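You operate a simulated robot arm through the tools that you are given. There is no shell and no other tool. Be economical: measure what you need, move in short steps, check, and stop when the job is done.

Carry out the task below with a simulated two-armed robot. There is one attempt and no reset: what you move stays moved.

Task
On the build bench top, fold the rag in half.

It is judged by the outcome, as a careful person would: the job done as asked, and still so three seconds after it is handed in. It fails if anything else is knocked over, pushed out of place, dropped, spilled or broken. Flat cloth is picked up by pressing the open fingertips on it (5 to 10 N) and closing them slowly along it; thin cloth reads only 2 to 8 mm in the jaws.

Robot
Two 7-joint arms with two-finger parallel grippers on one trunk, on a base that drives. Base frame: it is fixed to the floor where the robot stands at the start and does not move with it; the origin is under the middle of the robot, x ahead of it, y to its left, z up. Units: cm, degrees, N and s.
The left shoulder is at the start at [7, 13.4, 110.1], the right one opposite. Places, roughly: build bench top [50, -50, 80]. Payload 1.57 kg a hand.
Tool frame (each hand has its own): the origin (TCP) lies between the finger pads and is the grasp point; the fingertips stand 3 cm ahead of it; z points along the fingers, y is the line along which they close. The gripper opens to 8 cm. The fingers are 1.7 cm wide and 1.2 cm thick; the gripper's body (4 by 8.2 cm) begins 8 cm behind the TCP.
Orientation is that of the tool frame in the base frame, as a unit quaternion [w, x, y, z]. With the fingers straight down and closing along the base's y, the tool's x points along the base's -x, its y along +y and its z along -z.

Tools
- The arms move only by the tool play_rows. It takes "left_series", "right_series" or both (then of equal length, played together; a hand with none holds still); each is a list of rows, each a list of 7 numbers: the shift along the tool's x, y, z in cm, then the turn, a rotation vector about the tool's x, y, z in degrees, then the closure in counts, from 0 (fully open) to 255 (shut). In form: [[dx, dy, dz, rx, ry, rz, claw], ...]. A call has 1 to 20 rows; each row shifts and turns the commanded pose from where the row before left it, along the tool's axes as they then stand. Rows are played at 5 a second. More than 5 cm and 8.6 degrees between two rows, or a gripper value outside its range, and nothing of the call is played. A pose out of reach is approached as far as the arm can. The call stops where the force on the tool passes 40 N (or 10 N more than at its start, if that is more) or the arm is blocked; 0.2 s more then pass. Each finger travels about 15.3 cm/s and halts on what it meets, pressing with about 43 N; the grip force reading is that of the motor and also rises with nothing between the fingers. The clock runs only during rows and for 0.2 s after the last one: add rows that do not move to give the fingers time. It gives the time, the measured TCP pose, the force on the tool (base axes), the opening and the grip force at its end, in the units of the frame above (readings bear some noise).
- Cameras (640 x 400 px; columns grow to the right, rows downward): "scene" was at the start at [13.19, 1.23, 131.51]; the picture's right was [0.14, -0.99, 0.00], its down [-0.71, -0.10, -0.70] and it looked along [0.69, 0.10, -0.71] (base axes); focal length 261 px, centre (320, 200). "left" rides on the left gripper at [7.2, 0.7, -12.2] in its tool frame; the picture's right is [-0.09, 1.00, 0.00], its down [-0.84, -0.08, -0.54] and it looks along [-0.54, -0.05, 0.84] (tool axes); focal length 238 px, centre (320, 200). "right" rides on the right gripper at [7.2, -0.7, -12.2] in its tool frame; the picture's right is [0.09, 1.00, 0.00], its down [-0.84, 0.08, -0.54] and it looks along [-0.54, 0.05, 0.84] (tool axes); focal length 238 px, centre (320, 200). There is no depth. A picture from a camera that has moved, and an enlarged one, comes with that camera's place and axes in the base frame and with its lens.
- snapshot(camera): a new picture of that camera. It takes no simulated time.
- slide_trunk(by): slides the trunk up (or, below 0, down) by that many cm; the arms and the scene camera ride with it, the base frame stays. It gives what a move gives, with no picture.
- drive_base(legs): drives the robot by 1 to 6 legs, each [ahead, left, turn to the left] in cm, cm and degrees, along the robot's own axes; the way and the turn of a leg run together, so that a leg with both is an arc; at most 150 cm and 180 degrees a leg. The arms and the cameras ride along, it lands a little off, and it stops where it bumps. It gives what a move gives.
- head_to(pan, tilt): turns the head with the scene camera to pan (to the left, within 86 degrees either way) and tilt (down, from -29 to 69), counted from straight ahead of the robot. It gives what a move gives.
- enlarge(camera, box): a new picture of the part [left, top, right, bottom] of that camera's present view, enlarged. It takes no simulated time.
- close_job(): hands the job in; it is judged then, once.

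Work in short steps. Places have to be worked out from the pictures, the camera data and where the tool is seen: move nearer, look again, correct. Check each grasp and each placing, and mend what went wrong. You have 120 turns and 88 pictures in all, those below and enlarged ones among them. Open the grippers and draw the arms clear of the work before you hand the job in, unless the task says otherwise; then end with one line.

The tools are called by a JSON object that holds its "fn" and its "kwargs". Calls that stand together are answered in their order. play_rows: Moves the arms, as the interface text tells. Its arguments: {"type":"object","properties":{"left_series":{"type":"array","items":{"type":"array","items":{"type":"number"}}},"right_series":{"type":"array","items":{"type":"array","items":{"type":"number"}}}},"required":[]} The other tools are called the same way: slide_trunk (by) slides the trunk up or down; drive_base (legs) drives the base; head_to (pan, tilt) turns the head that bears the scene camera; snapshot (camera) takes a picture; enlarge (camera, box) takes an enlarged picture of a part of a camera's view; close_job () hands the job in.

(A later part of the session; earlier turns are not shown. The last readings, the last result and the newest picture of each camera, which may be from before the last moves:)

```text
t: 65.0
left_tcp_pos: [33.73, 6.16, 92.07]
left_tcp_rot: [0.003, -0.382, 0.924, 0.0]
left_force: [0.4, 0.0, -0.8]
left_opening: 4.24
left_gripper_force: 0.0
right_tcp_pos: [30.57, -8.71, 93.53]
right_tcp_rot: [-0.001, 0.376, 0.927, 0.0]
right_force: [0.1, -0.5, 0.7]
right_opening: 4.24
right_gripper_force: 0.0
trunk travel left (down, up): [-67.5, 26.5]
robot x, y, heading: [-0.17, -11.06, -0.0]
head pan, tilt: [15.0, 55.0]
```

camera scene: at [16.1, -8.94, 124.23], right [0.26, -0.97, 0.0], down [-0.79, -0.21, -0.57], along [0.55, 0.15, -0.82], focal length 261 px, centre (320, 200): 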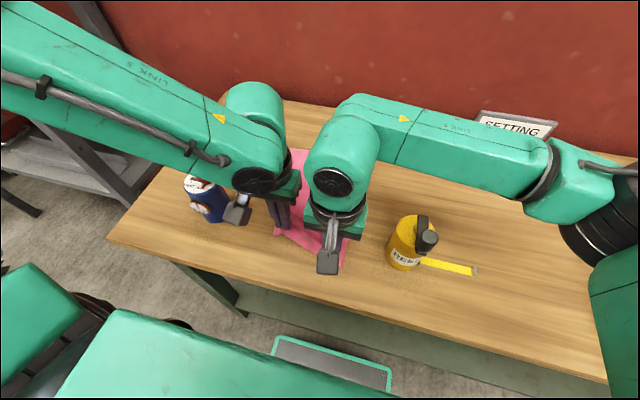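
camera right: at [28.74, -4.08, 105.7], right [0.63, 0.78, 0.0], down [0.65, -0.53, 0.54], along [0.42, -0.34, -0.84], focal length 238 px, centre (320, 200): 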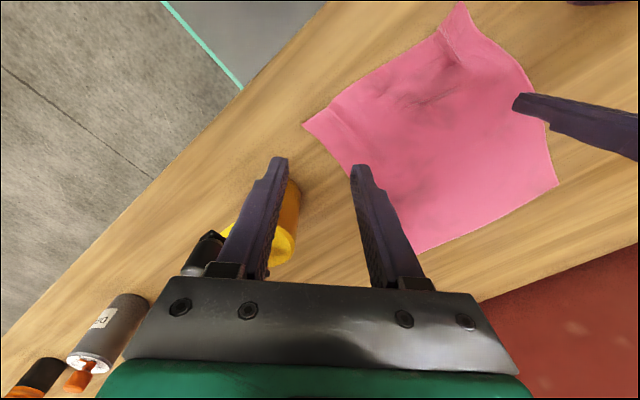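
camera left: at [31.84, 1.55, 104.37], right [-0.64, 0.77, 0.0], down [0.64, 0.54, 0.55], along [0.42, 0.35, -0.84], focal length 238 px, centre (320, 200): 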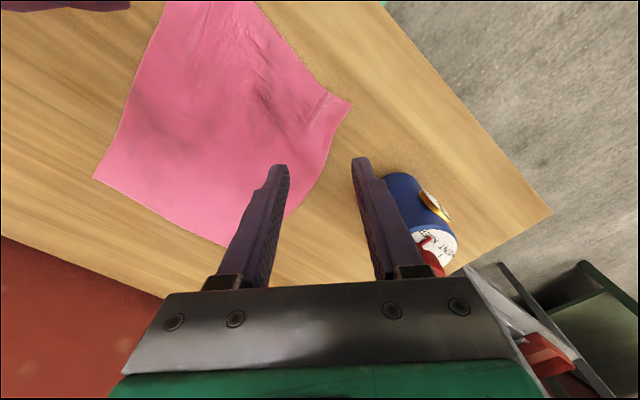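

I'll shift over the corners: left to (34.8, 5.8), right to (34.1, -8.7). Then I'll lower to just above the cloth and look.

{"fn": "play_rows", "kwargs": {"left_series": [[-0.5, -1.06, 0, 0, 0, 0, 120], [0, 0, 2.5, 0, 0, 0, 120], [0, 0, 2.5, 0, 0, 0, 120], [0, 0, 2.5, 0, 0, 0, 120], [0, 0, 0.6, 0, 0, 0, 120], [0, 0, 0, 0, 0, 0, 120]], "right_series": [[-1.24, 1.24, 0, 0, 0, 0, 120], [-1.24, 1.24, 2.5, 0, 0, 0, 120], [0, 0, 2.5, 0, 0, 0, 120], [0, 0, 2.5, 0, 0, 0, 120], [0, 0, 2, 0, 0, 0, 120], [0, 0, 0, 0, 0, 0, 120]]}}

{"fn": "snapshot", "kwargs": {"camera": "left"}}

{"fn": "snapshot", "kwargs": {"camera": "right"}}

```text
t: 66.4
left_tcp_pos: [34.61, 5.64, 84.08]
left_tcp_rot: [0.004, -0.383, 0.924, 0.0]
left_force: [-0.4, -0.3, -0.2]
left_opening: 4.25
left_gripper_force: 0.2
right_tcp_pos: [33.82, -8.57, 83.99]
right_tcp_rot: [0.001, 0.377, 0.926, 0.001]
right_force: [-0.1, -0.1, -0.6]
right_opening: 4.21
right_gripper_force: 0.0
trunk travel left (down, up): [-67.5, 26.5]
robot x, y, heading: [0.14, -11.29, 0.1]
head pan, tilt: [15.0, 55.0]
```

```text
35 pictures are left
camera left: at [29.01, 1.07, 96.21], right [-0.64, 0.77, 0.0], down [0.64, 0.54, 0.55], along [0.42, 0.35, -0.84], focal length 238 px, centre (320, 200)
```

left: 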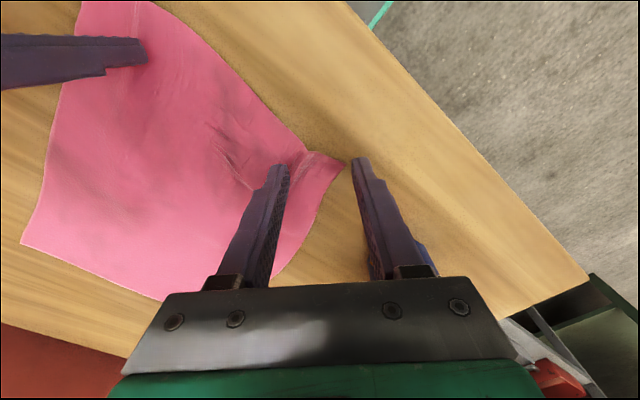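

```text
34 pictures are left
camera right: at [28.15, -3.9, 96.12], right [0.63, 0.78, 0.0], down [0.65, -0.53, 0.54], along [0.42, -0.34, -0.84], focal length 238 px, centre (320, 200)
```

right: 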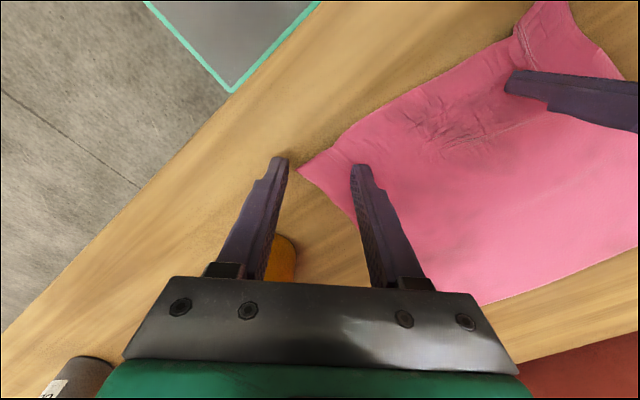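

Placement is good: each corner lies between its finger pair, with the inner finger on the cloth and the outer just off it. I'll press down gently.

{"fn": "play_rows", "kwargs": {"left_series": [[0, 0, 0.5, 0, 0, 0, 120], [0, 0, 0.25, 0, 0, 0, 120], [0, 0, 0, 0, 0, 0, 120]], "right_series": [[0, 0, 0.5, 0, 0, 0, 120], [0, 0, 0.25, 0, 0, 0, 120], [0, 0, 0, 0, 0, 0, 120]]}}

```text
t: 67.2
left_tcp_pos: [34.73, 5.67, 83.3]
left_tcp_rot: [0.005, -0.382, 0.924, 0.001]
left_force: [-0.3, 0.0, 0.1]
left_opening: 4.25
left_gripper_force: 0.1
right_tcp_pos: [33.85, -8.61, 83.22]
right_tcp_rot: [0.0, 0.377, 0.926, 0.0]
right_force: [-0.8, 0.1, -0.4]
right_opening: 4.2
right_gripper_force: 0.2
trunk travel left (down, up): [-67.5, 26.5]
robot x, y, heading: [-0.26, -10.74, -0.2]
head pan, tilt: [15.0, 55.0]
```

No contact yet; 0.15 cm more.

{"fn": "play_rows", "kwargs": {"left_series": [[0, 0, 0.15, 0, 0, 0, 120], [0, 0, 0, 0, 0, 0, 120]], "right_series": [[0, 0, 0.13, 0, 0, 0, 120], [0, 0, 0, 0, 0, 0, 120]]}}

```text
t: 67.8
left_tcp_pos: [34.71, 5.75, 83.27]
left_tcp_rot: [0.005, -0.383, 0.924, 0.0]
left_force: [-0.5, -0.4, 1.0]
left_opening: 4.24
left_gripper_force: 0.0
right_tcp_pos: [33.94, -8.66, 83.23]
right_tcp_rot: [0.001, 0.376, 0.927, -0.001]
right_force: [-0.8, 0.3, 0.8]
right_opening: 4.23
right_gripper_force: 0.1
trunk travel left (down, up): [-67.5, 26.5]
robot x, y, heading: [-0.29, -10.7, 0.1]
head pan, tilt: [15.0, 55.0]
```

Barely touching; 0.07 cm more each.

{"fn": "play_rows", "kwargs": {"left_series": [[0, 0, 0.07, 0, 0, 0, 120], [0, 0, 0, 0, 0, 0, 120]], "right_series": [[0, 0, 0.07, 0, 0, 0, 120], [0, 0, 0, 0, 0, 0, 120]]}}

```text
t: 68.4
left_tcp_pos: [34.65, 5.8, 83.26]
left_tcp_rot: [0.005, -0.383, 0.924, 0.0]
left_force: [0.7, -0.1, 0.5]
left_opening: 4.23
left_gripper_force: 0.0
right_tcp_pos: [33.91, -8.63, 83.1]
right_tcp_rot: [0.0, 0.377, 0.926, 0.0]
right_force: [-1.1, 0.2, 1.2]
right_opening: 4.22
right_gripper_force: 0.0
trunk travel left (down, up): [-67.5, 26.5]
robot x, y, heading: [-0.04, -11.06, -0.1]
head pan, tilt: [15.0, 55.0]
```

Still light; 0.08 cm more.

{"fn": "play_rows", "kwargs": {"left_series": [[0, 0, 0.08, 0, 0, 0, 120], [0, 0, 0, 0, 0, 0, 120]], "right_series": [[0, 0, 0.07, 0, 0, 0, 120], [0, 0, 0, 0, 0, 0, 120]]}}

```text
t: 69.0
left_tcp_pos: [34.72, 5.65, 83.21]
left_tcp_rot: [0.004, -0.382, 0.924, 0.0]
left_force: [0.5, 1.0, 5.3]
left_opening: 4.25
left_gripper_force: 0.0
right_tcp_pos: [33.96, -8.65, 83.19]
right_tcp_rot: [0.0, 0.377, 0.926, 0.0]
right_force: [-0.7, 0.4, 4.0]
right_opening: 4.24
right_gripper_force: 0.3
trunk travel left (down, up): [-67.5, 26.5]
robot x, y, heading: [-0.04, -10.79, -0.0]
head pan, tilt: [15.0, 55.0]
```

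About 5 N on each. I'll close slowly to about 1.2 cm and look.

{"fn": "play_rows", "kwargs": {"left_series": [[0, 0, 0, 0, 0, 0, 127], [0, 0, 0, 0, 0, 0, 134], [0, 0, 0, 0, 0, 0, 141], [0, 0, 0, 0, 0, 0, 148], [0, 0, 0, 0, 0, 0, 155], [0, 0, 0, 0, 0, 0, 162], [0, 0, 0, 0, 0, 0, 169], [0, 0, 0, 0, 0, 0, 176], [0, 0, 0, 0, 0, 0, 183], [0, 0, 0, 0, 0, 0, 190], [0, 0, 0, 0, 0, 0, 197], [0, 0, 0, 0, 0, 0, 204], [0, 0, 0, 0, 0, 0, 211]], "right_series": [[0, 0, 0.02, 0, 0, 0, 127], [0, 0, 0, 0, 0, 0, 134], [0, 0, 0, 0, 0, 0, 141], [0, 0, 0, 0, 0, 0, 148], [0, 0, 0, 0, 0, 0, 155], [0, 0, 0, 0, 0, 0, 162], [0, 0, 0, 0, 0, 0, 169], [0, 0, 0, 0, 0, 0, 176], [0, 0, 0, 0, 0, 0, 183], [0, 0, 0, 0, 0, 0, 190], [0, 0, 0, 0, 0, 0, 197], [0, 0, 0, 0, 0, 0, 204], [0, 0, 0, 0, 0, 0, 211]]}}

{"fn": "enlarge", "kwargs": {"camera": "left", "box": [200, 100, 440, 250]}}

{"fn": "enlarge", "kwargs": {"camera": "right", "box": [200, 100, 440, 250]}}

```text
t: 71.8
left_tcp_pos: [34.45, 5.68, 83.14]
left_tcp_rot: [0.007, -0.383, 0.924, -0.001]
left_force: [-0.5, 0.6, 0.9]
left_opening: 1.42
left_gripper_force: 0.1
right_tcp_pos: [33.79, -8.76, 83.13]
right_tcp_rot: [0.001, 0.377, 0.926, 0.001]
right_force: [-0.3, -0.6, 18.2]
right_opening: 1.36
right_gripper_force: 0.0
trunk travel left (down, up): [-67.5, 26.5]
robot x, y, heading: [-0.06, -10.91, 0.1]
head pan, tilt: [15.0, 55.0]
```

```text
2.67 times, centred on (320, 175) of left
camera zoom: at [28.86, 1.1, 95.28], right [-0.64, 0.77, 0.0], down [0.64, 0.53, 0.55], along [0.43, 0.35, -0.83], focal length 636 px, centre (320, 267)
```

zoom: 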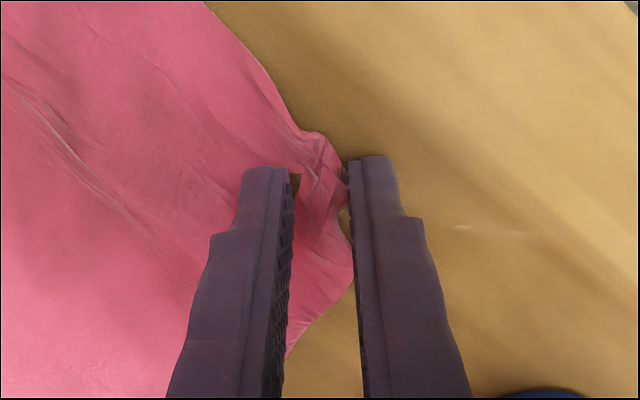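

```text
2.67 times, centred on (320, 175) of right
camera zoom: at [28.06, -4.05, 95.24], right [0.63, 0.78, 0.0], down [0.65, -0.53, 0.54], along [0.42, -0.34, -0.84], focal length 636 px, centre (320, 267)
```

zoom: 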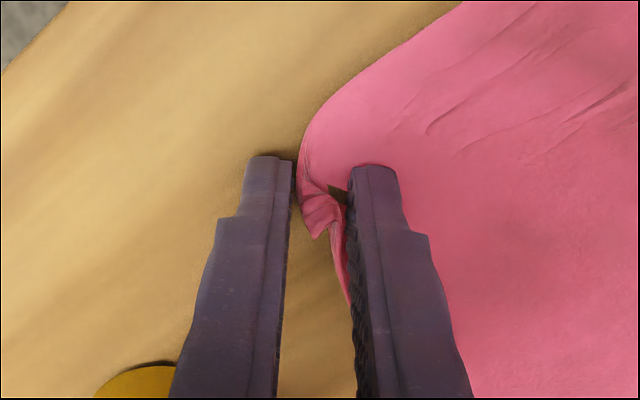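

Both corners are gathering between the fingers, just as wanted. I'll ease the right up 0.1 cm and finish closing slowly.

{"fn": "play_rows", "kwargs": {"left_series": [[0, 0, 0, 0, 0, 0, 217], [0, 0, 0, 0, 0, 0, 223], [0, 0, 0, 0, 0, 0, 229], [0, 0, 0, 0, 0, 0, 235], [0, 0, 0, 0, 0, 0, 241], [0, 0, 0, 0, 0, 0, 247], [0, 0, 0, 0, 0, 0, 255], [0, 0, 0, 0, 0, 0, 255], [0, 0, 0, 0, 0, 0, 255]], "right_series": [[0, 0, -0.1, 0, 0, 0, 217], [0, 0, 0, 0, 0, 0, 223], [0, 0, 0, 0, 0, 0, 229], [0, 0, 0, 0, 0, 0, 235], [0, 0, 0, 0, 0, 0, 241], [0, 0, 0, 0, 0, 0, 247], [0, 0, 0, 0, 0, 0, 255], [0, 0, 0, 0, 0, 0, 255], [0, 0, 0, 0, 0, 0, 255]]}}

{"fn": "enlarge", "kwargs": {"camera": "left", "box": [200, 100, 440, 250]}}

{"fn": "enlarge", "kwargs": {"camera": "right", "box": [200, 100, 440, 250]}}

```text
t: 73.8
left_tcp_pos: [34.7, 5.53, 83.16]
left_tcp_rot: [0.006, -0.381, 0.925, -0.001]
left_force: [0.5, -3.5, 6.9]
left_opening: 0.27
left_gripper_force: 23.7
right_tcp_pos: [33.75, -8.64, 83.26]
right_tcp_rot: [0.0, 0.376, 0.927, 0.0]
right_force: [-0.2, 1.8, 1.8]
right_opening: 0.74
right_gripper_force: 26.5
trunk travel left (down, up): [-67.5, 26.5]
robot x, y, heading: [-0.49, -10.85, 0.1]
head pan, tilt: [15.0, 55.0]
```

```text
2.67 times, centred on (320, 175) of left
camera zoom: at [28.98, 1.06, 95.25], right [-0.64, 0.77, 0.0], down [0.64, 0.53, 0.55], along [0.43, 0.35, -0.83], focal length 636 px, centre (320, 267)
```

zoom: 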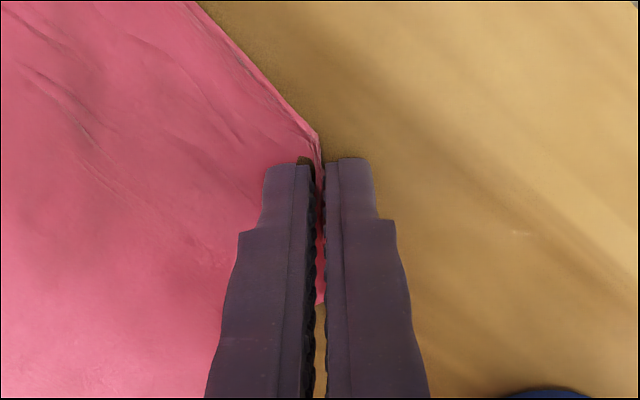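

```text
2.67 times, centred on (320, 175) of right
camera zoom: at [28.15, -4.06, 95.28], right [0.63, 0.78, 0.0], down [0.65, -0.53, 0.54], along [0.42, -0.34, -0.84], focal length 636 px, centre (320, 267)
```

zoom: 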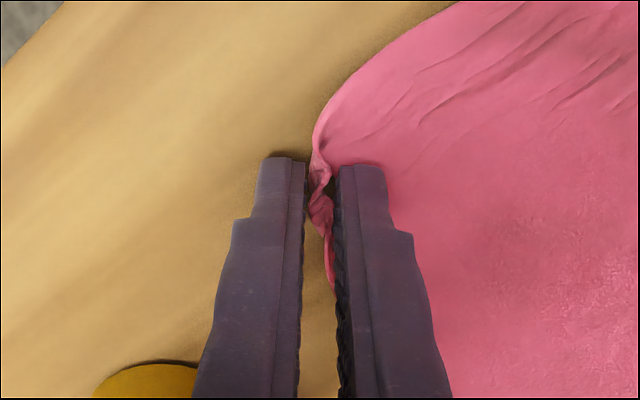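

Both corners are firmly in the jaws (2.7 and 7.4 mm). I'll lift gently, spread the hands slightly, and look.

{"fn": "play_rows", "kwargs": {"left_series": [[-0.35, -0.35, -1.5, 0, 0, 0, 255], [-0.71, -0.71, -1.5, 0, 0, 0, 255], [-1.06, -0.35, -1.5, 0, 0, 0, 255], [-0.71, 0, -1, 0, 0, 0, 255], [0, 0, 0, 0, 0, 0, 255]], "right_series": [[-0.35, 0.35, -1.5, 0, 0, 0, 255], [-0.71, 0.71, -1.5, 0, 0, 0, 255], [-0.92, 0.49, -1.5, 0, 0, 0, 255], [-0.57, 0.14, -1, 0, 0, 0, 255], [0, 0, 0, 0, 0, 0, 255]]}}

{"fn": "snapshot", "kwargs": {"camera": "scene"}}

```text
t: 75.0
left_tcp_pos: [37.63, 6.59, 88.81]
left_tcp_rot: [0.004, -0.382, 0.924, -0.002]
left_force: [0.2, -24.6, 0.3]
left_opening: 0.27
left_gripper_force: 24.5
right_tcp_pos: [36.94, -9.07, 88.77]
right_tcp_rot: [-0.001, 0.377, 0.926, 0.002]
right_force: [-0.8, 23.4, 0.0]
right_opening: 0.77
right_gripper_force: 26.8
trunk travel left (down, up): [-67.5, 26.5]
robot x, y, heading: [0.32, -11.02, 0.3]
head pan, tilt: [15.0, 55.0]
```

```text
29 pictures are left
camera scene: at [12.08, -8.95, 130.23], right [0.26, -0.97, 0.0], down [-0.79, -0.21, -0.57], along [0.55, 0.15, -0.82], focal length 261 px, centre (320, 200)
```

scene: 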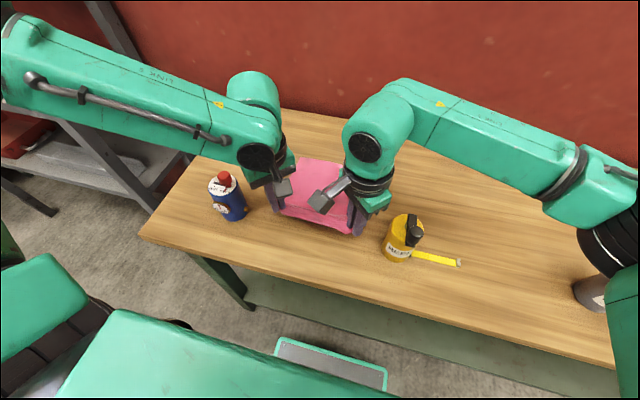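

It is taut between the hands (24 N) with both corners held. I'll relax it slightly and carry the corners over to x≈49 on a low arc.

{"fn": "play_rows", "kwargs": {"left_series": [[-1.27, -1.56, -1.5, 0, 0, 0, 255], [-1.485, -1.343, -1, 0, 0, 0, 255], [-1.485, -1.343, -0.4, 0, 0, 0, 255], [-1.485, -1.343, 0, 0, 0, 0, 255], [-1.485, -1.343, 0, 0, 0, 0, 255], [-1.485, -1.343, 0.4, 0, 0, 0, 255], [0, 0, 0, 0, 0, 0, 255]], "right_series": [[-1.343, 1.485, -1.5, 0, 0, 0, 255], [-1.343, 1.485, -1, 0, 0, 0, 255], [-1.343, 1.485, -0.4, 0, 0, 0, 255], [-1.343, 1.485, 0, 0, 0, 0, 255], [-1.343, 1.485, 0, 0, 0, 0, 255], [-1.343, 1.485, 0.4, 0, 0, 0, 255], [0, 0, 0, 0, 0, 0, 255]]}}

{"fn": "enlarge", "kwargs": {"camera": "scene", "box": [200, 80, 440, 230]}}

```text
t: 76.6
left_tcp_pos: [49.43, 7.03, 91.2]
left_tcp_rot: [0.005, -0.382, 0.924, -0.001]
left_force: [-0.2, -14.2, 1.2]
left_opening: 0.25
left_gripper_force: 24.1
right_tcp_pos: [48.98, -8.37, 91.19]
right_tcp_rot: [0.001, 0.376, 0.926, 0.001]
right_force: [-0.9, 14.7, 0.2]
right_opening: 0.75
right_gripper_force: 26.8
trunk travel left (down, up): [-67.5, 26.5]
robot x, y, heading: [0.0, -10.91, 0.0]
head pan, tilt: [15.0, 55.0]
```

```text
2.67 times, centred on (320, 155) of scene
camera zoom: at [11.98, -8.95, 130.24], right [0.26, -0.97, 0.0], down [-0.79, -0.21, -0.57], along [0.55, 0.15, -0.82], focal length 696 px, centre (320, 320)
```

zoom: 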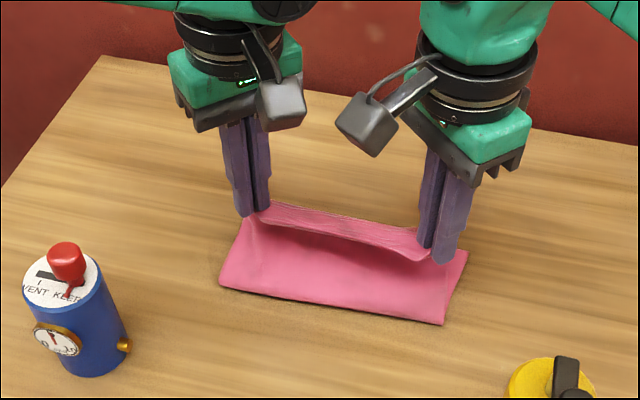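

This is much better: the fold front is at about x=46.5–48 with the bottom layer in place, and the left arm is within reach. I'll continue forward and down to about x=55.5.

{"fn": "play_rows", "kwargs": {"left_series": [[-1.131, -0.99, 0.5, 0, 0, 0, 255], [-1.131, -0.99, 0.7, 0, 0, 0, 255], [-1.131, -0.99, 0.9, 0, 0, 0, 255], [-1.131, -0.99, 1.1, 0, 0, 0, 255], [0, 0, 0, 0, 0, 0, 255]], "right_series": [[-0.976, 1.145, 0.5, 0, 0, 0, 255], [-0.976, 1.145, 0.7, 0, 0, 0, 255], [-0.976, 1.145, 0.9, 0, 0, 0, 255], [-0.976, 1.145, 1.1, 0, 0, 0, 255], [0, 0, 0, 0, 0, 0, 255]]}}

{"fn": "enlarge", "kwargs": {"camera": "scene", "box": [200, 80, 440, 230]}}

{"fn": "snapshot", "kwargs": {"camera": "right"}}

```text
t: 77.8
left_tcp_pos: [53.83, 8.02, 88.61]
left_tcp_rot: [0.006, -0.382, 0.924, -0.004]
left_force: [2.4, -29.7, -1.4]
left_opening: 0.27
left_gripper_force: 24.1
left hand out of reach, approached as far as the arm can: row 3, 4
right_tcp_pos: [54.82, -7.76, 87.96]
right_tcp_rot: [-0.002, 0.375, 0.927, 0.003]
right_force: [-4.0, 29.6, 1.8]
right_opening: 0.8
right_gripper_force: 27.1
trunk travel left (down, up): [-67.5, 26.5]
robot x, y, heading: [0.05, -10.94, 0.3]
head pan, tilt: [15.0, 55.0]
```

```text
2.67 times, centred on (320, 155) of scene
camera zoom: at [12.05, -9.01, 130.24], right [0.26, -0.97, 0.0], down [-0.79, -0.21, -0.57], along [0.55, 0.15, -0.82], focal length 696 px, centre (320, 320)
```

zoom: 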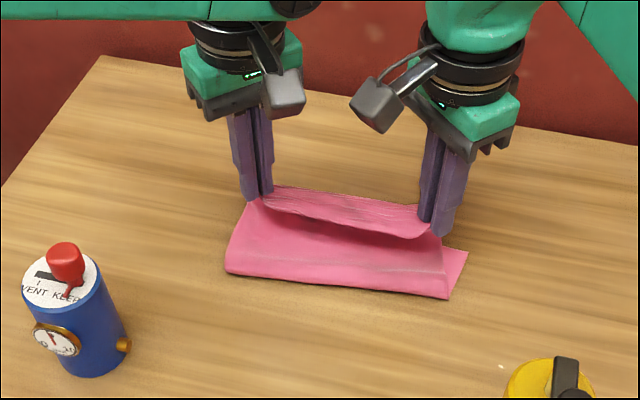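

```text
26 pictures are left
camera right: at [49.17, -3.3, 100.14], right [0.63, 0.78, 0.0], down [0.66, -0.53, 0.54], along [0.42, -0.33, -0.84], focal length 238 px, centre (320, 200)
```

right: 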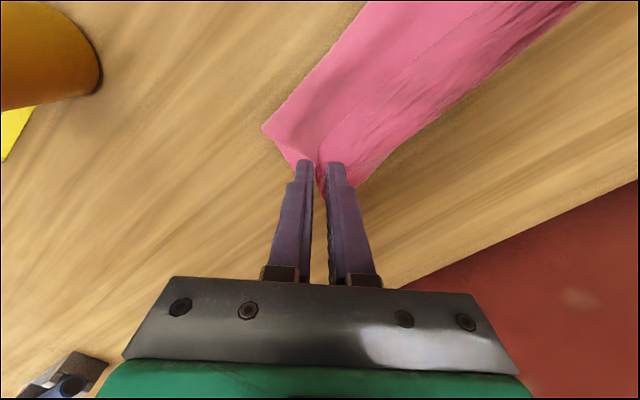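

The left hit its far limit at about 54 cm ahead of the robot. I'll relieve the tension and lower both hands here so the slack pushes the fold line back. Then I'll drive the base forward to finish.

{"fn": "play_rows", "kwargs": {"left_series": [[0.35, 0.35, 0.8, 0, 0, 0, 255], [0.35, 0.35, 0.9, 0, 0, 0, 255], [0, 0, 1, 0, 0, 0, 255], [0, 0, 0.8, 0, 0, 0, 255], [0, 0, 0, 0, 0, 0, 255]], "right_series": [[0.99, 0.14, 0.5, 0, 0, 0, 255], [0.92, -0.2, 0.8, 0, 0, 0, 255], [0.25, 0.1, 0.9, 0, 0, 0, 255], [0, 0, 0.8, 0, 0, 0, 255], [0, 0, 0, 0, 0, 0, 255]]}}

{"fn": "enlarge", "kwargs": {"camera": "scene", "box": [200, 80, 440, 230]}}

```text
t: 79.0
left_tcp_pos: [52.71, 8.51, 85.21]
left_tcp_rot: [0.006, -0.383, 0.924, 0.0]
left_force: [0.2, -5.8, 0.2]
left_opening: 0.23
left_gripper_force: 24.2
left hand out of reach, approached as far as the arm can: row 4
right_tcp_pos: [53.52, -6.41, 84.91]
right_tcp_rot: [-0.001, 0.377, 0.926, 0.0]
right_force: [-0.6, 6.1, -1.2]
right_opening: 0.71
right_gripper_force: 26.3
trunk travel left (down, up): [-67.5, 26.5]
robot x, y, heading: [-0.17, -10.55, 0.0]
head pan, tilt: [15.0, 55.0]
```

```text
2.67 times, centred on (320, 155) of scene
camera zoom: at [12.06, -8.96, 130.23], right [0.26, -0.97, 0.0], down [-0.79, -0.21, -0.57], along [0.55, 0.15, -0.82], focal length 696 px, centre (320, 320)
```

zoom: 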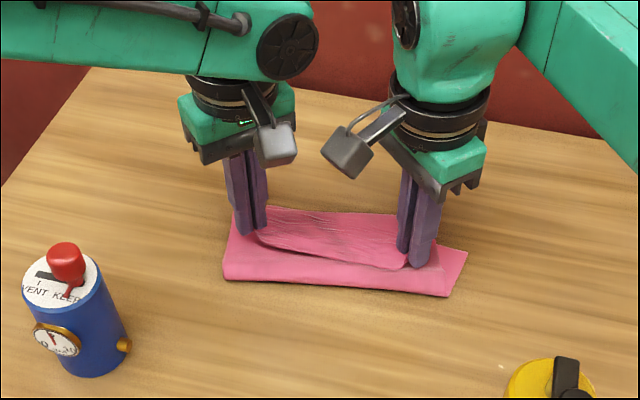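

The held edge still curls toward the robot, with the body looping forward. Earlier, with the hands at x≈49 and h≈8, the fold line was right at about 47. So I'll go back, let the bottom re-lay, then advance to about x=50.5 and release in the air, so the springy cloth flips its edge forward onto the far half.

{"fn": "play_rows", "kwargs": {"left_series": [[0.8, 0.6, -1.5, 0, 0, 0, 255], [1.17, 0.88, -1.5, 0, 0, 0, 255], [1.17, 0.88, -1.2, 0, 0, 0, 255], [1.17, 0.88, -1, 0, 0, 0, 255], [1.17, 0.88, -0.6, 0, 0, 0, 255], [1.17, 0.88, 0, 0, 0, 0, 255], [0, 0, 0, 0, 0, 0, 255]], "right_series": [[0.955, -1.284, -1.5, 0, 0, 0, 255], [0.955, -1.284, -1.5, 0, 0, 0, 255], [0.955, -1.284, -1.3, 0, 0, 0, 255], [0.955, -1.284, -1.2, 0, 0, 0, 255], [0.955, -1.284, -0.6, 0, 0, 0, 255], [0.955, -1.284, 0, 0, 0, 0, 255], [0, 0, 0, 0, 0, 0, 255]]}}

{"fn": "enlarge", "kwargs": {"camera": "scene", "box": [200, 80, 440, 230]}}

```text
t: 80.6
left_tcp_pos: [44.25, 7.26, 91.06]
left_tcp_rot: [0.005, -0.382, 0.924, -0.001]
left_force: [0.7, -9.9, 0.2]
left_opening: 0.23
left_gripper_force: 24.1
right_tcp_pos: [43.88, -7.88, 91.08]
right_tcp_rot: [0.0, 0.376, 0.926, 0.0]
right_force: [0.1, 9.8, 0.0]
right_opening: 0.71
right_gripper_force: 26.3
trunk travel left (down, up): [-67.5, 26.5]
robot x, y, heading: [-0.19, -10.77, 0.1]
head pan, tilt: [15.0, 55.0]
```

```text
2.67 times, centred on (320, 155) of scene
camera zoom: at [12.11, -8.92, 130.23], right [0.26, -0.97, 0.0], down [-0.79, -0.21, -0.57], along [0.55, 0.15, -0.82], focal length 696 px, centre (320, 320)
```

zoom: 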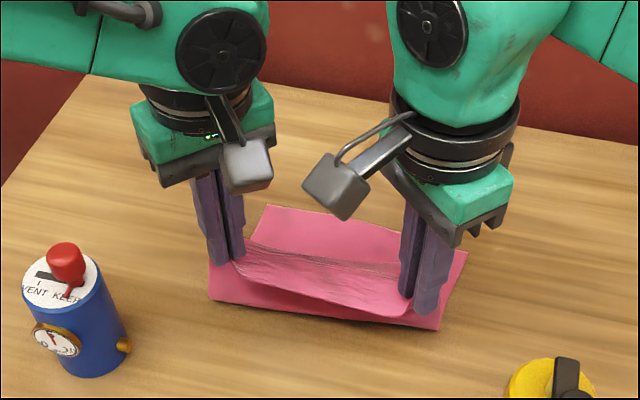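

The bottom layer is re-laid, with the fold front at about x=45.5–47.5. I'll move forward 6.5 cm, release while moving, and look.

{"fn": "play_rows", "kwargs": {"left_series": [[-1.06, -1.06, 0, 0, 0, 0, 255], [-1.06, -1.06, 0, 0, 0, 0, 255], [-1.06, -1.06, 0, 0, 0, 0, 255], [-1.06, -1.06, 0, 0, 0, 0, 255], [-0.7, -0.7, 0, 0, 0, 0, 120], [0, 0, -1, 0, 0, 0, 60], [0, 0, -3, 0, 0, 0, 60], [0, 0, 0, 0, 0, 0, 60], [0, 0, 0, 0, 0, 0, 60]], "right_series": [[-1.06, 1.06, 0, 0, 0, 0, 255], [-1.06, 1.06, 0, 0, 0, 0, 255], [-1.06, 1.06, 0, 0, 0, 0, 255], [-1.06, 1.06, 0, 0, 0, 0, 255], [-0.7, 0.7, 0, 0, 0, 0, 120], [0, 0, -1, 0, 0, 0, 60], [0, 0, -3, 0, 0, 0, 60], [0, 0, 0, 0, 0, 0, 60], [0, 0, 0, 0, 0, 0, 60]]}}

{"fn": "enlarge", "kwargs": {"camera": "scene", "box": [200, 80, 440, 230]}}

{"fn": "snapshot", "kwargs": {"camera": "left"}}

```text
t: 82.6
left_tcp_pos: [51.24, 7.13, 95.12]
left_tcp_rot: [0.005, -0.382, 0.924, 0.001]
left_force: [-0.3, -0.1, 0.0]
left_opening: 6.1
left_gripper_force: 0.1
right_tcp_pos: [50.89, -7.86, 95.08]
right_tcp_rot: [0.0, 0.375, 0.927, 0.0]
right_force: [0.9, -0.4, 0.0]
right_opening: 6.13
right_gripper_force: 0.1
trunk travel left (down, up): [-67.5, 26.5]
robot x, y, heading: [-0.21, -10.7, 0.2]
head pan, tilt: [15.0, 55.0]
```

```text
2.67 times, centred on (320, 155) of scene
camera zoom: at [12.06, -8.95, 130.23], right [0.26, -0.97, 0.0], down [-0.79, -0.21, -0.57], along [0.55, 0.15, -0.82], focal length 696 px, centre (320, 320)
```

zoom: 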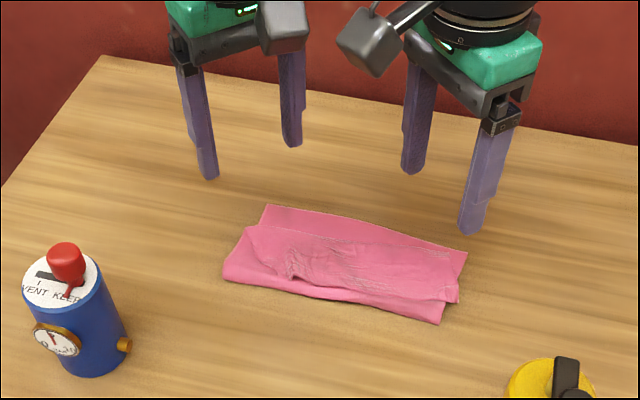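

```text
22 pictures are left
camera left: at [45.57, 2.62, 107.26], right [-0.64, 0.77, 0.0], down [0.64, 0.53, 0.55], along [0.42, 0.35, -0.84], focal length 238 px, centre (320, 200)
```

left: 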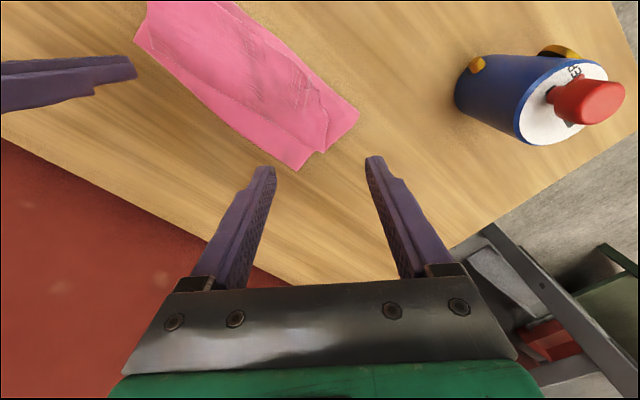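

The released edge collapsed into a Z: the top layer reaches about x≈55, and a lip of some 4–5 cm is folded back toward the robot. I'll take a closer look to plan flipping that lip forward.

{"fn": "play_rows", "kwargs": {"left_series": [[4, 4, -1, 0, 0, 0, 60], [3, 3, 0, 0, 0, 0, 60], [0, 0, 0, 0, 0, 0, 60]], "right_series": [[4, -4, -1, 0, 0, 0, 60], [3, -3, 0, 0, 0, 0, 60], [0, 0, 0, 0, 0, 0, 60]]}}

{"fn": "enlarge", "kwargs": {"camera": "left", "box": [0, 0, 400, 250]}}

{"fn": "enlarge", "kwargs": {"camera": "scene", "box": [260, 140, 400, 228]}}

```text
refused: row 1 steps farther than a row can; nothing moved
```

```text
1.60 times, centred on (200, 125) of left
camera zoom: at [45.57, 2.62, 107.26], right [-0.64, 0.77, 0.0], down [0.64, 0.53, 0.55], along [0.42, 0.35, -0.84], focal length 381 px, centre (512, 320)
```

zoom: 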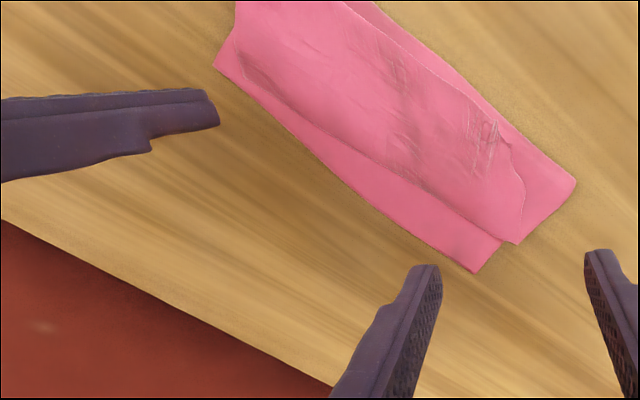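

```text
4.55 times, centred on (330, 184) of scene
camera zoom: at [12.06, -8.95, 130.23], right [0.26, -0.97, 0.0], down [-0.79, -0.21, -0.57], along [0.55, 0.15, -0.82], focal length 1186 px, centre (274, 273)
```

zoom: 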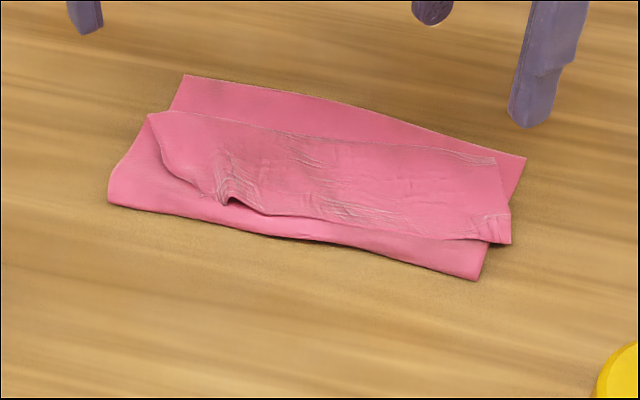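

That gives a clear picture. The bottom layer spans x≈47.5–57, the top layer reaches x≈55, and a 5–6 cm lip is folded back with its free edge at x≈49–50.5. I'll take hold of the lip's edge from above and carry it forward. First I bring the base 4 cm ahead and turn the hands back to straight.

{"fn": "drive_base", "kwargs": {"legs": [[4, 0, 0]]}}

{"fn": "play_rows", "kwargs": {"left_series": [[0, 0, 0, 0, 0, 7.5, 160], [0, 0, 0, 0, 0, 7.5, 160], [0, 0, 0, 0, 0, 7.5, 160], [0, 0, 0, 0, 0, 7.5, 160], [0, 0, 0, 0, 0, 7.5, 160], [0, 0, 0, 0, 0, 7.5, 160], [2.6, -2.5, 0, 0, 0, 0, 160], [2.7, -2.5, 0, 0, 0, 0, 160], [0, 0, 0, 0, 0, 0, 160]], "right_series": [[0, 0, 0, 0, 0, -7.3, 160], [0, 0, 0, 0, 0, -7.4, 160], [0, 0, 0, 0, 0, -7.4, 160], [0, 0, 0, 0, 0, -7.4, 160], [0, 0, 0, 0, 0, -7.4, 160], [0, 0, 0, 0, 0, -7.4, 160], [1.9, 0, 0, 0, 0, 0, 160], [2.0, 0, 0, 0, 0, 0, 160], [0, 0, 0, 0, 0, 0, 160]]}}

{"fn": "snapshot", "kwargs": {"camera": "right"}}

```text
t: 83.5
left_tcp_pos: [54.86, 7.04, 95.42]
left_tcp_rot: [0.006, -0.382, 0.924, -0.001]
left_force: [-0.5, -0.6, 0.5]
left_opening: 6.13
left_gripper_force: 0.0
right_tcp_pos: [54.48, -7.8, 95.04]
right_tcp_rot: [0.002, 0.376, 0.927, 0.002]
right_force: [0.2, -0.2, 0.5]
right_opening: 6.11
right_gripper_force: 0.0
trunk travel left (down, up): [-67.5, 26.5]
robot x, y, heading: [3.96, -11.04, -0.1]
head pan, tilt: [15.0, 55.0]
```

```text
t: 85.5
left_tcp_pos: [49.87, 2.41, 94.94]
left_tcp_rot: [0.005, 0.002, 1.0, 0.001]
left_force: [0.3, -0.2, 0.0]
left_opening: 2.98
left_gripper_force: 0.0
right_tcp_pos: [51.09, -7.74, 94.79]
right_tcp_rot: [0.0, -0.001, 1.0, 0.0]
right_force: [0.0, -0.4, 0.1]
right_opening: 2.98
right_gripper_force: 0.0
trunk travel left (down, up): [-67.5, 26.5]
robot x, y, heading: [3.73, -10.85, 0.3]
head pan, tilt: [15.0, 55.0]
```

```text
19 pictures are left
camera right: at [43.85, -8.47, 106.98], right [-0.09, 1.0, 0.0], down [0.84, 0.08, 0.54], along [0.54, 0.05, -0.84], focal length 238 px, centre (320, 200)
```

right: 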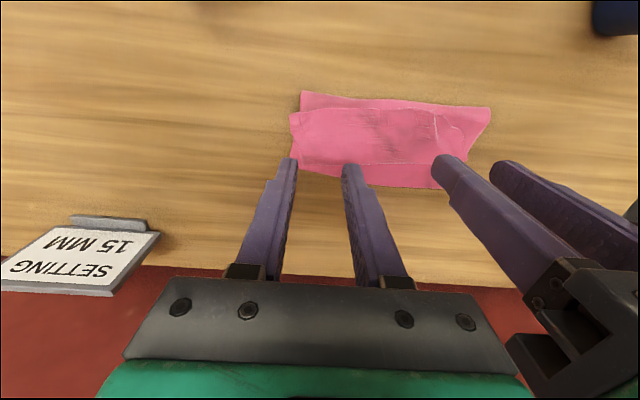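

The lip edge is confirmed at x≈49.6 at the right hand and 48.9 at the left. I'll nudge the right hand back 0.6 cm and lower both to just above.

{"fn": "play_rows", "kwargs": {"left_series": [[0, 0, 3, 0, 0, 0, 160], [0, 0, 3, 0, 0, 0, 160], [0, 0, 3, 0, 0, 0, 160], [0, 0, 1.9, 0, 0, 0, 160], [0, 0, 0, 0, 0, 0, 160]], "right_series": [[0.6, 0, 3, 0, 0, 0, 160], [0, 0, 3, 0, 0, 0, 160], [0, 0, 3, 0, 0, 0, 160], [0, 0, 1.8, 0, 0, 0, 160], [0, 0, 0, 0, 0, 0, 160]]}}

```text
t: 86.7
left_tcp_pos: [50.02, 2.26, 84.27]
left_tcp_rot: [0.004, 0.001, 1.0, 0.002]
left_force: [0.6, 0.4, -0.5]
left_opening: 2.99
left_gripper_force: 0.2
right_tcp_pos: [50.34, -8.15, 83.99]
right_tcp_rot: [0.0, 0.0, 1.0, 0.0]
right_force: [1.1, -0.3, 0.1]
right_opening: 2.98
right_gripper_force: 0.0
trunk travel left (down, up): [-67.5, 26.5]
robot x, y, heading: [4.06, -11.0, 0.1]
head pan, tilt: [15.0, 55.0]
```

No contact yet. I'll continue down in small steps.

{"fn": "play_rows", "kwargs": {"left_series": [[0, 0, 0.3, 0, 0, 0, 160], [0, 0, 0.3, 0, 0, 0, 160], [0, 0, 0, 0, 0, 0, 160]], "right_series": [[0, 0, 0.2, 0, 0, 0, 160], [0, 0, 0.2, 0, 0, 0, 160], [0, 0, 0, 0, 0, 0, 160]]}}

```text
t: 87.5
left_tcp_pos: [49.93, 2.31, 83.67]
left_tcp_rot: [0.004, 0.0, 1.0, 0.002]
left_force: [1.6, -0.6, 1.1]
left_opening: 2.96
left_gripper_force: 0.0
right_tcp_pos: [50.33, -7.99, 83.79]
right_tcp_rot: [0.0, -0.001, 1.0, 0.0]
right_force: [0.3, -0.6, -0.4]
right_opening: 2.99
right_gripper_force: 0.1
trunk travel left (down, up): [-67.5, 26.5]
robot x, y, heading: [3.87, -10.93, 0.1]
head pan, tilt: [15.0, 55.0]
```

{"fn": "play_rows", "kwargs": {"left_series": [[0, 0, 0.12, 0, 0, 0, 160], [0, 0, 0, 0, 0, 0, 160]], "right_series": [[0, 0, 0.2, 0, 0, 0, 160], [0, 0, 0, 0, 0, 0, 160]]}}

```text
t: 88.1
left_tcp_pos: [50.02, 2.2, 83.65]
left_tcp_rot: [0.004, 0.001, 1.0, 0.002]
left_force: [1.5, 0.1, 1.8]
left_opening: 2.95
left_gripper_force: 0.0
right_tcp_pos: [50.45, -8.0, 83.56]
right_tcp_rot: [0.0, -0.002, 1.0, -0.001]
right_force: [-0.7, 0.3, 0.0]
right_opening: 2.96
right_gripper_force: 0.0
trunk travel left (down, up): [-67.5, 26.5]
robot x, y, heading: [3.78, -11.17, 0.4]
head pan, tilt: [15.0, 55.0]
```

Contact is beginning on the left (about 2 N). I'll lower a bit more: left 0.1, right 0.2.

{"fn": "play_rows", "kwargs": {"left_series": [[0, 0, 0.12, 0, 0, 0, 160], [0, 0, 0, 0, 0, 0, 160]], "right_series": [[0, 0, 0.2, 0, 0, 0, 160], [0, 0, 0, 0, 0, 0, 160]]}}

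```text
t: 88.7
left_tcp_pos: [49.96, 2.16, 83.59]
left_tcp_rot: [0.006, 0.001, 1.0, 0.002]
left_force: [2.4, 0.2, 8.9]
left_opening: 2.99
left_gripper_force: 0.0
right_tcp_pos: [50.4, -7.87, 83.4]
right_tcp_rot: [0.0, 0.0, 1.0, 0.001]
right_force: [1.3, 1.4, 6.5]
right_opening: 3.01
right_gripper_force: 0.5
trunk travel left (down, up): [-67.5, 26.5]
robot x, y, heading: [4.09, -10.97, 0.2]
head pan, tilt: [15.0, 55.0]
```

Left is at 9 N and right at 6.5 N. I'll close slowly.

{"fn": "play_rows", "kwargs": {"left_series": [[0, 0, 0, 0, 0, 0, 167], [0, 0, 0, 0, 0, 0, 174], [0, 0, 0, 0, 0, 0, 181], [0, 0, 0, 0, 0, 0, 188], [0, 0, -0.02, 0, 0, 0, 195], [0, 0, 0, 0, 0, 0, 202], [0, 0, -0.02, 0, 0, 0, 209], [0, 0, 0, 0, 0, 0, 216], [0, 0, -0.02, 0, 0, 0, 223], [0, 0, 0, 0, 0, 0, 230], [0, 0, -0.02, 0, 0, 0, 237], [0, 0, 0, 0, 0, 0, 244], [0, 0, 0, 0, 0, 0, 255], [0, 0, 0, 0, 0, 0, 255], [0, 0, 0, 0, 0, 0, 255]], "right_series": [[0, 0, 0, 0, 0, 0, 167], [0, 0, 0, 0, 0, 0, 174], [0, 0, 0, 0, 0, 0, 181], [0, 0, 0, 0, 0, 0, 188], [0, 0, -0.02, 0, 0, 0, 195], [0, 0, 0, 0, 0, 0, 202], [0, 0, -0.02, 0, 0, 0, 209], [0, 0, 0, 0, 0, 0, 216], [0, 0, -0.02, 0, 0, 0, 223], [0, 0, 0, 0, 0, 0, 230], [0, 0, -0.02, 0, 0, 0, 237], [0, 0, 0, 0, 0, 0, 244], [0, 0, 0, 0, 0, 0, 255], [0, 0, 0, 0, 0, 0, 255], [0, 0, 0, 0, 0, 0, 255]]}}

{"fn": "enlarge", "kwargs": {"camera": "right", "box": [220, 80, 540, 280]}}

```text
t: 91.9
left_tcp_pos: [49.88, 2.22, 83.38]
left_tcp_rot: [0.004, 0.001, 1.0, 0.002]
left_force: [0.3, 1.2, 0.4]
left_opening: 0.02
left_gripper_force: 21.4
right_tcp_pos: [50.42, -7.81, 83.5]
right_tcp_rot: [0.0, -0.001, 1.0, 0.001]
right_force: [-0.3, 0.0, 1.8]
right_opening: 0.24
right_gripper_force: 23.3
trunk travel left (down, up): [-67.5, 26.5]
robot x, y, heading: [4.3, -10.53, 0.2]
head pan, tilt: [15.0, 55.0]
```

```text
2.00 times, centred on (380, 180) of right
camera zoom: at [43.1, -8.47, 95.53], right [-0.09, 1.0, 0.0], down [0.84, 0.08, 0.54], along [0.54, 0.05, -0.84], focal length 477 px, centre (200, 240)
```

zoom: 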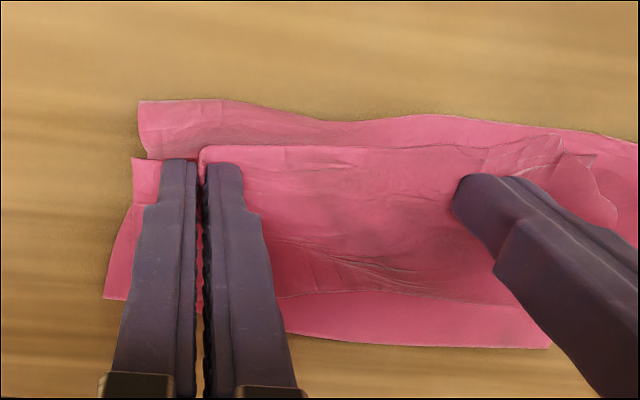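

The right hand holds the lip (2.4 mm) but the left missed. A standing crinkle of the lip lies at about (48.5, 4.1), so I'll lift the left, open it, and straddle that crinkle.

{"fn": "play_rows", "kwargs": {"left_series": [[0, 0, -1, 0, 0, 0, 255], [0, 0, -1, 0, 0, 0, 150], [0.5, 1.9, 0, 0, 0, 0, 150], [0, 0, 1, 0, 0, 0, 150], [0, 0, 0.75, 0, 0, 0, 150], [0, 0, 0, 0, 0, 0, 150]]}}

{"fn": "enlarge", "kwargs": {"camera": "left", "box": [180, 80, 460, 255]}}

```text
t: 93.3
left_tcp_pos: [49.41, 4.26, 83.76]
left_tcp_rot: [0.004, 0.001, 1.0, 0.001]
left_force: [-0.5, -0.3, 0.5]
left_opening: 3.29
left_gripper_force: 0.0
right_tcp_pos: [50.3, -7.88, 83.32]
right_tcp_rot: [0.0, 0.0, 1.0, 0.001]
right_force: [-0.1, 0.0, 1.6]
right_opening: 0.23
right_gripper_force: 24.0
trunk travel left (down, up): [-67.5, 26.5]
robot x, y, heading: [3.8, -10.84, 0.5]
head pan, tilt: [15.0, 55.0]
```

```text
2.29 times, centred on (320, 168) of left
camera zoom: at [42.14, 4.92, 95.81], right [0.09, 1.0, 0.0], down [0.83, -0.08, 0.55], along [0.55, -0.05, -0.84], focal length 545 px, centre (320, 274)
```

zoom: 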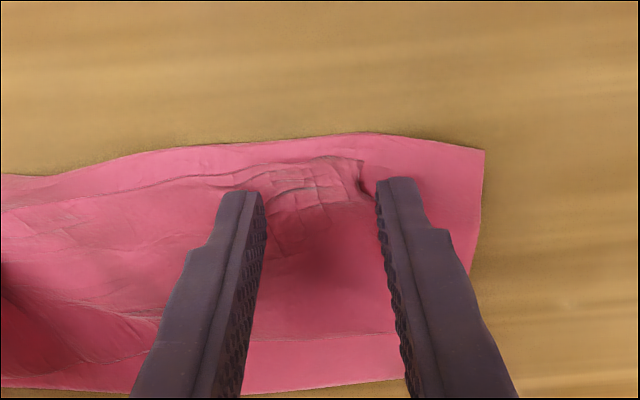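

The fingers straddle the crinkled lip nicely. I'll press lightly and close slowly.

{"fn": "play_rows", "kwargs": {"left_series": [[0, 0, 0.2, 0, 0, 0, 150], [0, 0, 0.08, 0, 0, 0, 150], [0, 0, 0, 0, 0, 0, 157], [0, 0, 0, 0, 0, 0, 164], [0, 0, 0, 0, 0, 0, 171], [0, 0, 0, 0, 0, 0, 178], [0, 0, 0, 0, 0, 0, 185], [0, 0, 0, 0, 0, 0, 192], [0, 0, 0, 0, 0, 0, 199], [0, 0, 0, 0, 0, 0, 206], [0, 0, 0, 0, 0, 0, 213], [0, 0, 0, 0, 0, 0, 220], [0, 0, 0, 0, 0, 0, 227], [0, 0, 0, 0, 0, 0, 234], [0, 0, 0, 0, 0, 0, 241], [0, 0, 0, 0, 0, 0, 248], [0, 0, 0, 0, 0, 0, 255], [0, 0, 0, 0, 0, 0, 255], [0, 0, 0, 0, 0, 0, 255]]}}

```text
t: 97.3
left_tcp_pos: [49.45, 4.19, 83.48]
left_tcp_rot: [0.004, 0.001, 1.0, 0.002]
left_force: [0.9, 0.5, 0.3]
left_opening: 0.24
left_gripper_force: 23.5
right_tcp_pos: [50.42, -7.76, 83.43]
right_tcp_rot: [0.001, -0.003, 1.0, 0.0]
right_force: [0.6, -0.9, 2.3]
right_opening: 0.22
right_gripper_force: 23.8
trunk travel left (down, up): [-67.5, 26.5]
robot x, y, heading: [3.91, -10.97, 0.3]
head pan, tilt: [15.0, 55.0]
```

Both hands hold the lip. Keeping the fold line further back needs a lower path. I'll lift about 4 cm, draw back to x≈40 so the bottom re-lays, then come forward staying low.

{"fn": "play_rows", "kwargs": {"left_series": [[0, 0, -1.5, 0, 0, 0, 255], [0.5, 0, -1.5, 0, 0, 0, 255], [1, 0, -1.3, 0, 0, 0, 255], [1.4, 0, 0, 0, 0, 0, 255], [1.4, 0, 0, 0, 0, 0, 255], [1.4, 0, 0, 0, 0, 0, 255], [1.4, 0, 0, 0, 0, 0, 255], [1.4, 0, 0, 0, 0, 0, 255], [1, 0, 0.3, 0, 0, 0, 255], [0, 0, 0, 0, 0, 0, 255]], "right_series": [[0, 0, -1.5, 0, 0, 0, 255], [0.7, 0, -1.5, 0, 0, 0, 255], [1.2, 0, -1.3, 0, 0, 0, 255], [1.5, 0, 0, 0, 0, 0, 255], [1.5, 0, 0, 0, 0, 0, 255], [1.5, 0, 0, 0, 0, 0, 255], [1.4, 0, 0, 0, 0, 0, 255], [1.4, 0, 0, 0, 0, 0, 255], [1, 0, 0.3, 0, 0, 0, 255], [0, 0, 0, 0, 0, 0, 255]]}}

{"fn": "enlarge", "kwargs": {"camera": "scene", "box": [200, 80, 440, 230]}}

```text
t: 99.5
left_tcp_pos: [39.96, 4.16, 87.41]
left_tcp_rot: [0.004, 0.001, 1.0, 0.001]
left_force: [-0.8, 0.4, 0.0]
left_opening: 0.24
left_gripper_force: 24.6
right_tcp_pos: [40.26, -7.88, 87.45]
right_tcp_rot: [0.0, 0.0, 1.0, 0.0]
right_force: [-0.3, 0.0, 0.3]
right_opening: 0.23
right_gripper_force: 23.6
trunk travel left (down, up): [-67.5, 26.5]
robot x, y, heading: [3.84, -11.27, 0.2]
head pan, tilt: [15.0, 55.0]
```

```text
2.67 times, centred on (320, 155) of scene
camera zoom: at [16.03, -8.94, 130.23], right [0.26, -0.97, 0.0], down [-0.79, -0.21, -0.57], along [0.55, 0.15, -0.82], focal length 696 px, centre (320, 320)
```

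zoom: 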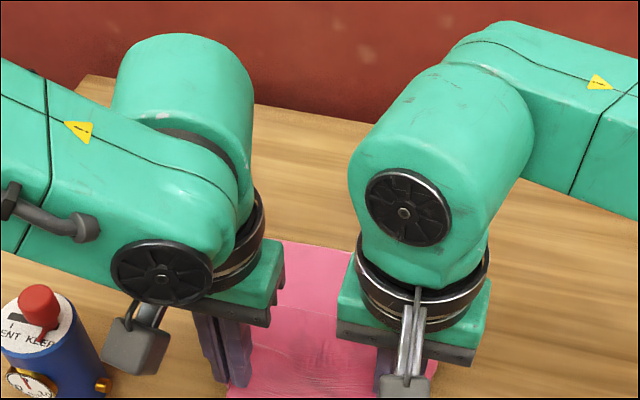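

Held and clear. Now I'll go forward low, at about 4 cm tip height, to x≈53.

{"fn": "play_rows", "kwargs": {"left_series": [[-1.3, 0, 0, 0, 0, 0, 255], [-1.3, 0, 0, 0, 0, 0, 255], [-1.3, 0, 0, 0, 0, 0, 255], [-1.3, 0, 0, 0, 0, 0, 255], [-1.3, 0, 0, 0, 0, 0, 255], [-1.3, 0, 0, 0, 0, 0, 255], [-1.3, 0, 0, 0, 0, 0, 255], [-1.3, 0, 0.2, 0, 0, 0, 255], [-1.3, 0, 0.3, 0, 0, 0, 255], [-1.3, 0, 0.4, 0, 0, 0, 255], [0, 0, 0, 0, 0, 0, 255]], "right_series": [[-1.3, 0, 0, 0, 0, 0, 255], [-1.3, 0, 0, 0, 0, 0, 255], [-1.3, 0, 0, 0, 0, 0, 255], [-1.3, 0, 0, 0, 0, 0, 255], [-1.3, 0, 0, 0, 0, 0, 255], [-1.3, 0, 0, 0, 0, 0, 255], [-1.3, 0, 0, 0, 0, 0, 255], [-1.3, 0, 0.2, 0, 0, 0, 255], [-1.3, 0, 0.3, 0, 0, 0, 255], [-1.3, 0, 0.4, 0, 0, 0, 255], [0, 0, 0, 0, 0, 0, 255]]}}

{"fn": "enlarge", "kwargs": {"camera": "scene", "box": [200, 80, 440, 230]}}

```text
t: 101.9
left_tcp_pos: [52.85, 4.08, 86.59]
left_tcp_rot: [0.004, 0.001, 1.0, 0.001]
left_force: [-0.6, 0.9, 0.1]
left_opening: 0.25
left_gripper_force: 23.8
right_tcp_pos: [53.08, -7.75, 86.63]
right_tcp_rot: [0.0, -0.001, 1.0, 0.0]
right_force: [-0.2, -0.5, -0.1]
right_opening: 0.24
right_gripper_force: 24.1
trunk travel left (down, up): [-67.5, 26.5]
robot x, y, heading: [3.94, -10.78, 0.0]
head pan, tilt: [15.0, 55.0]
```

```text
2.67 times, centred on (320, 155) of scene
camera zoom: at [15.95, -8.95, 130.24], right [0.26, -0.97, 0.0], down [-0.79, -0.21, -0.57], along [0.55, 0.15, -0.82], focal length 696 px, centre (320, 320)
```

zoom: 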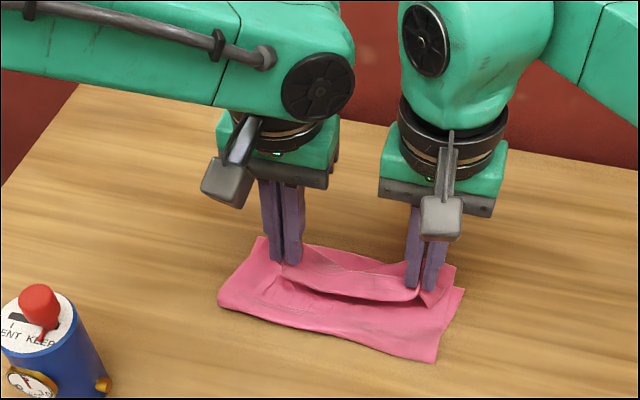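

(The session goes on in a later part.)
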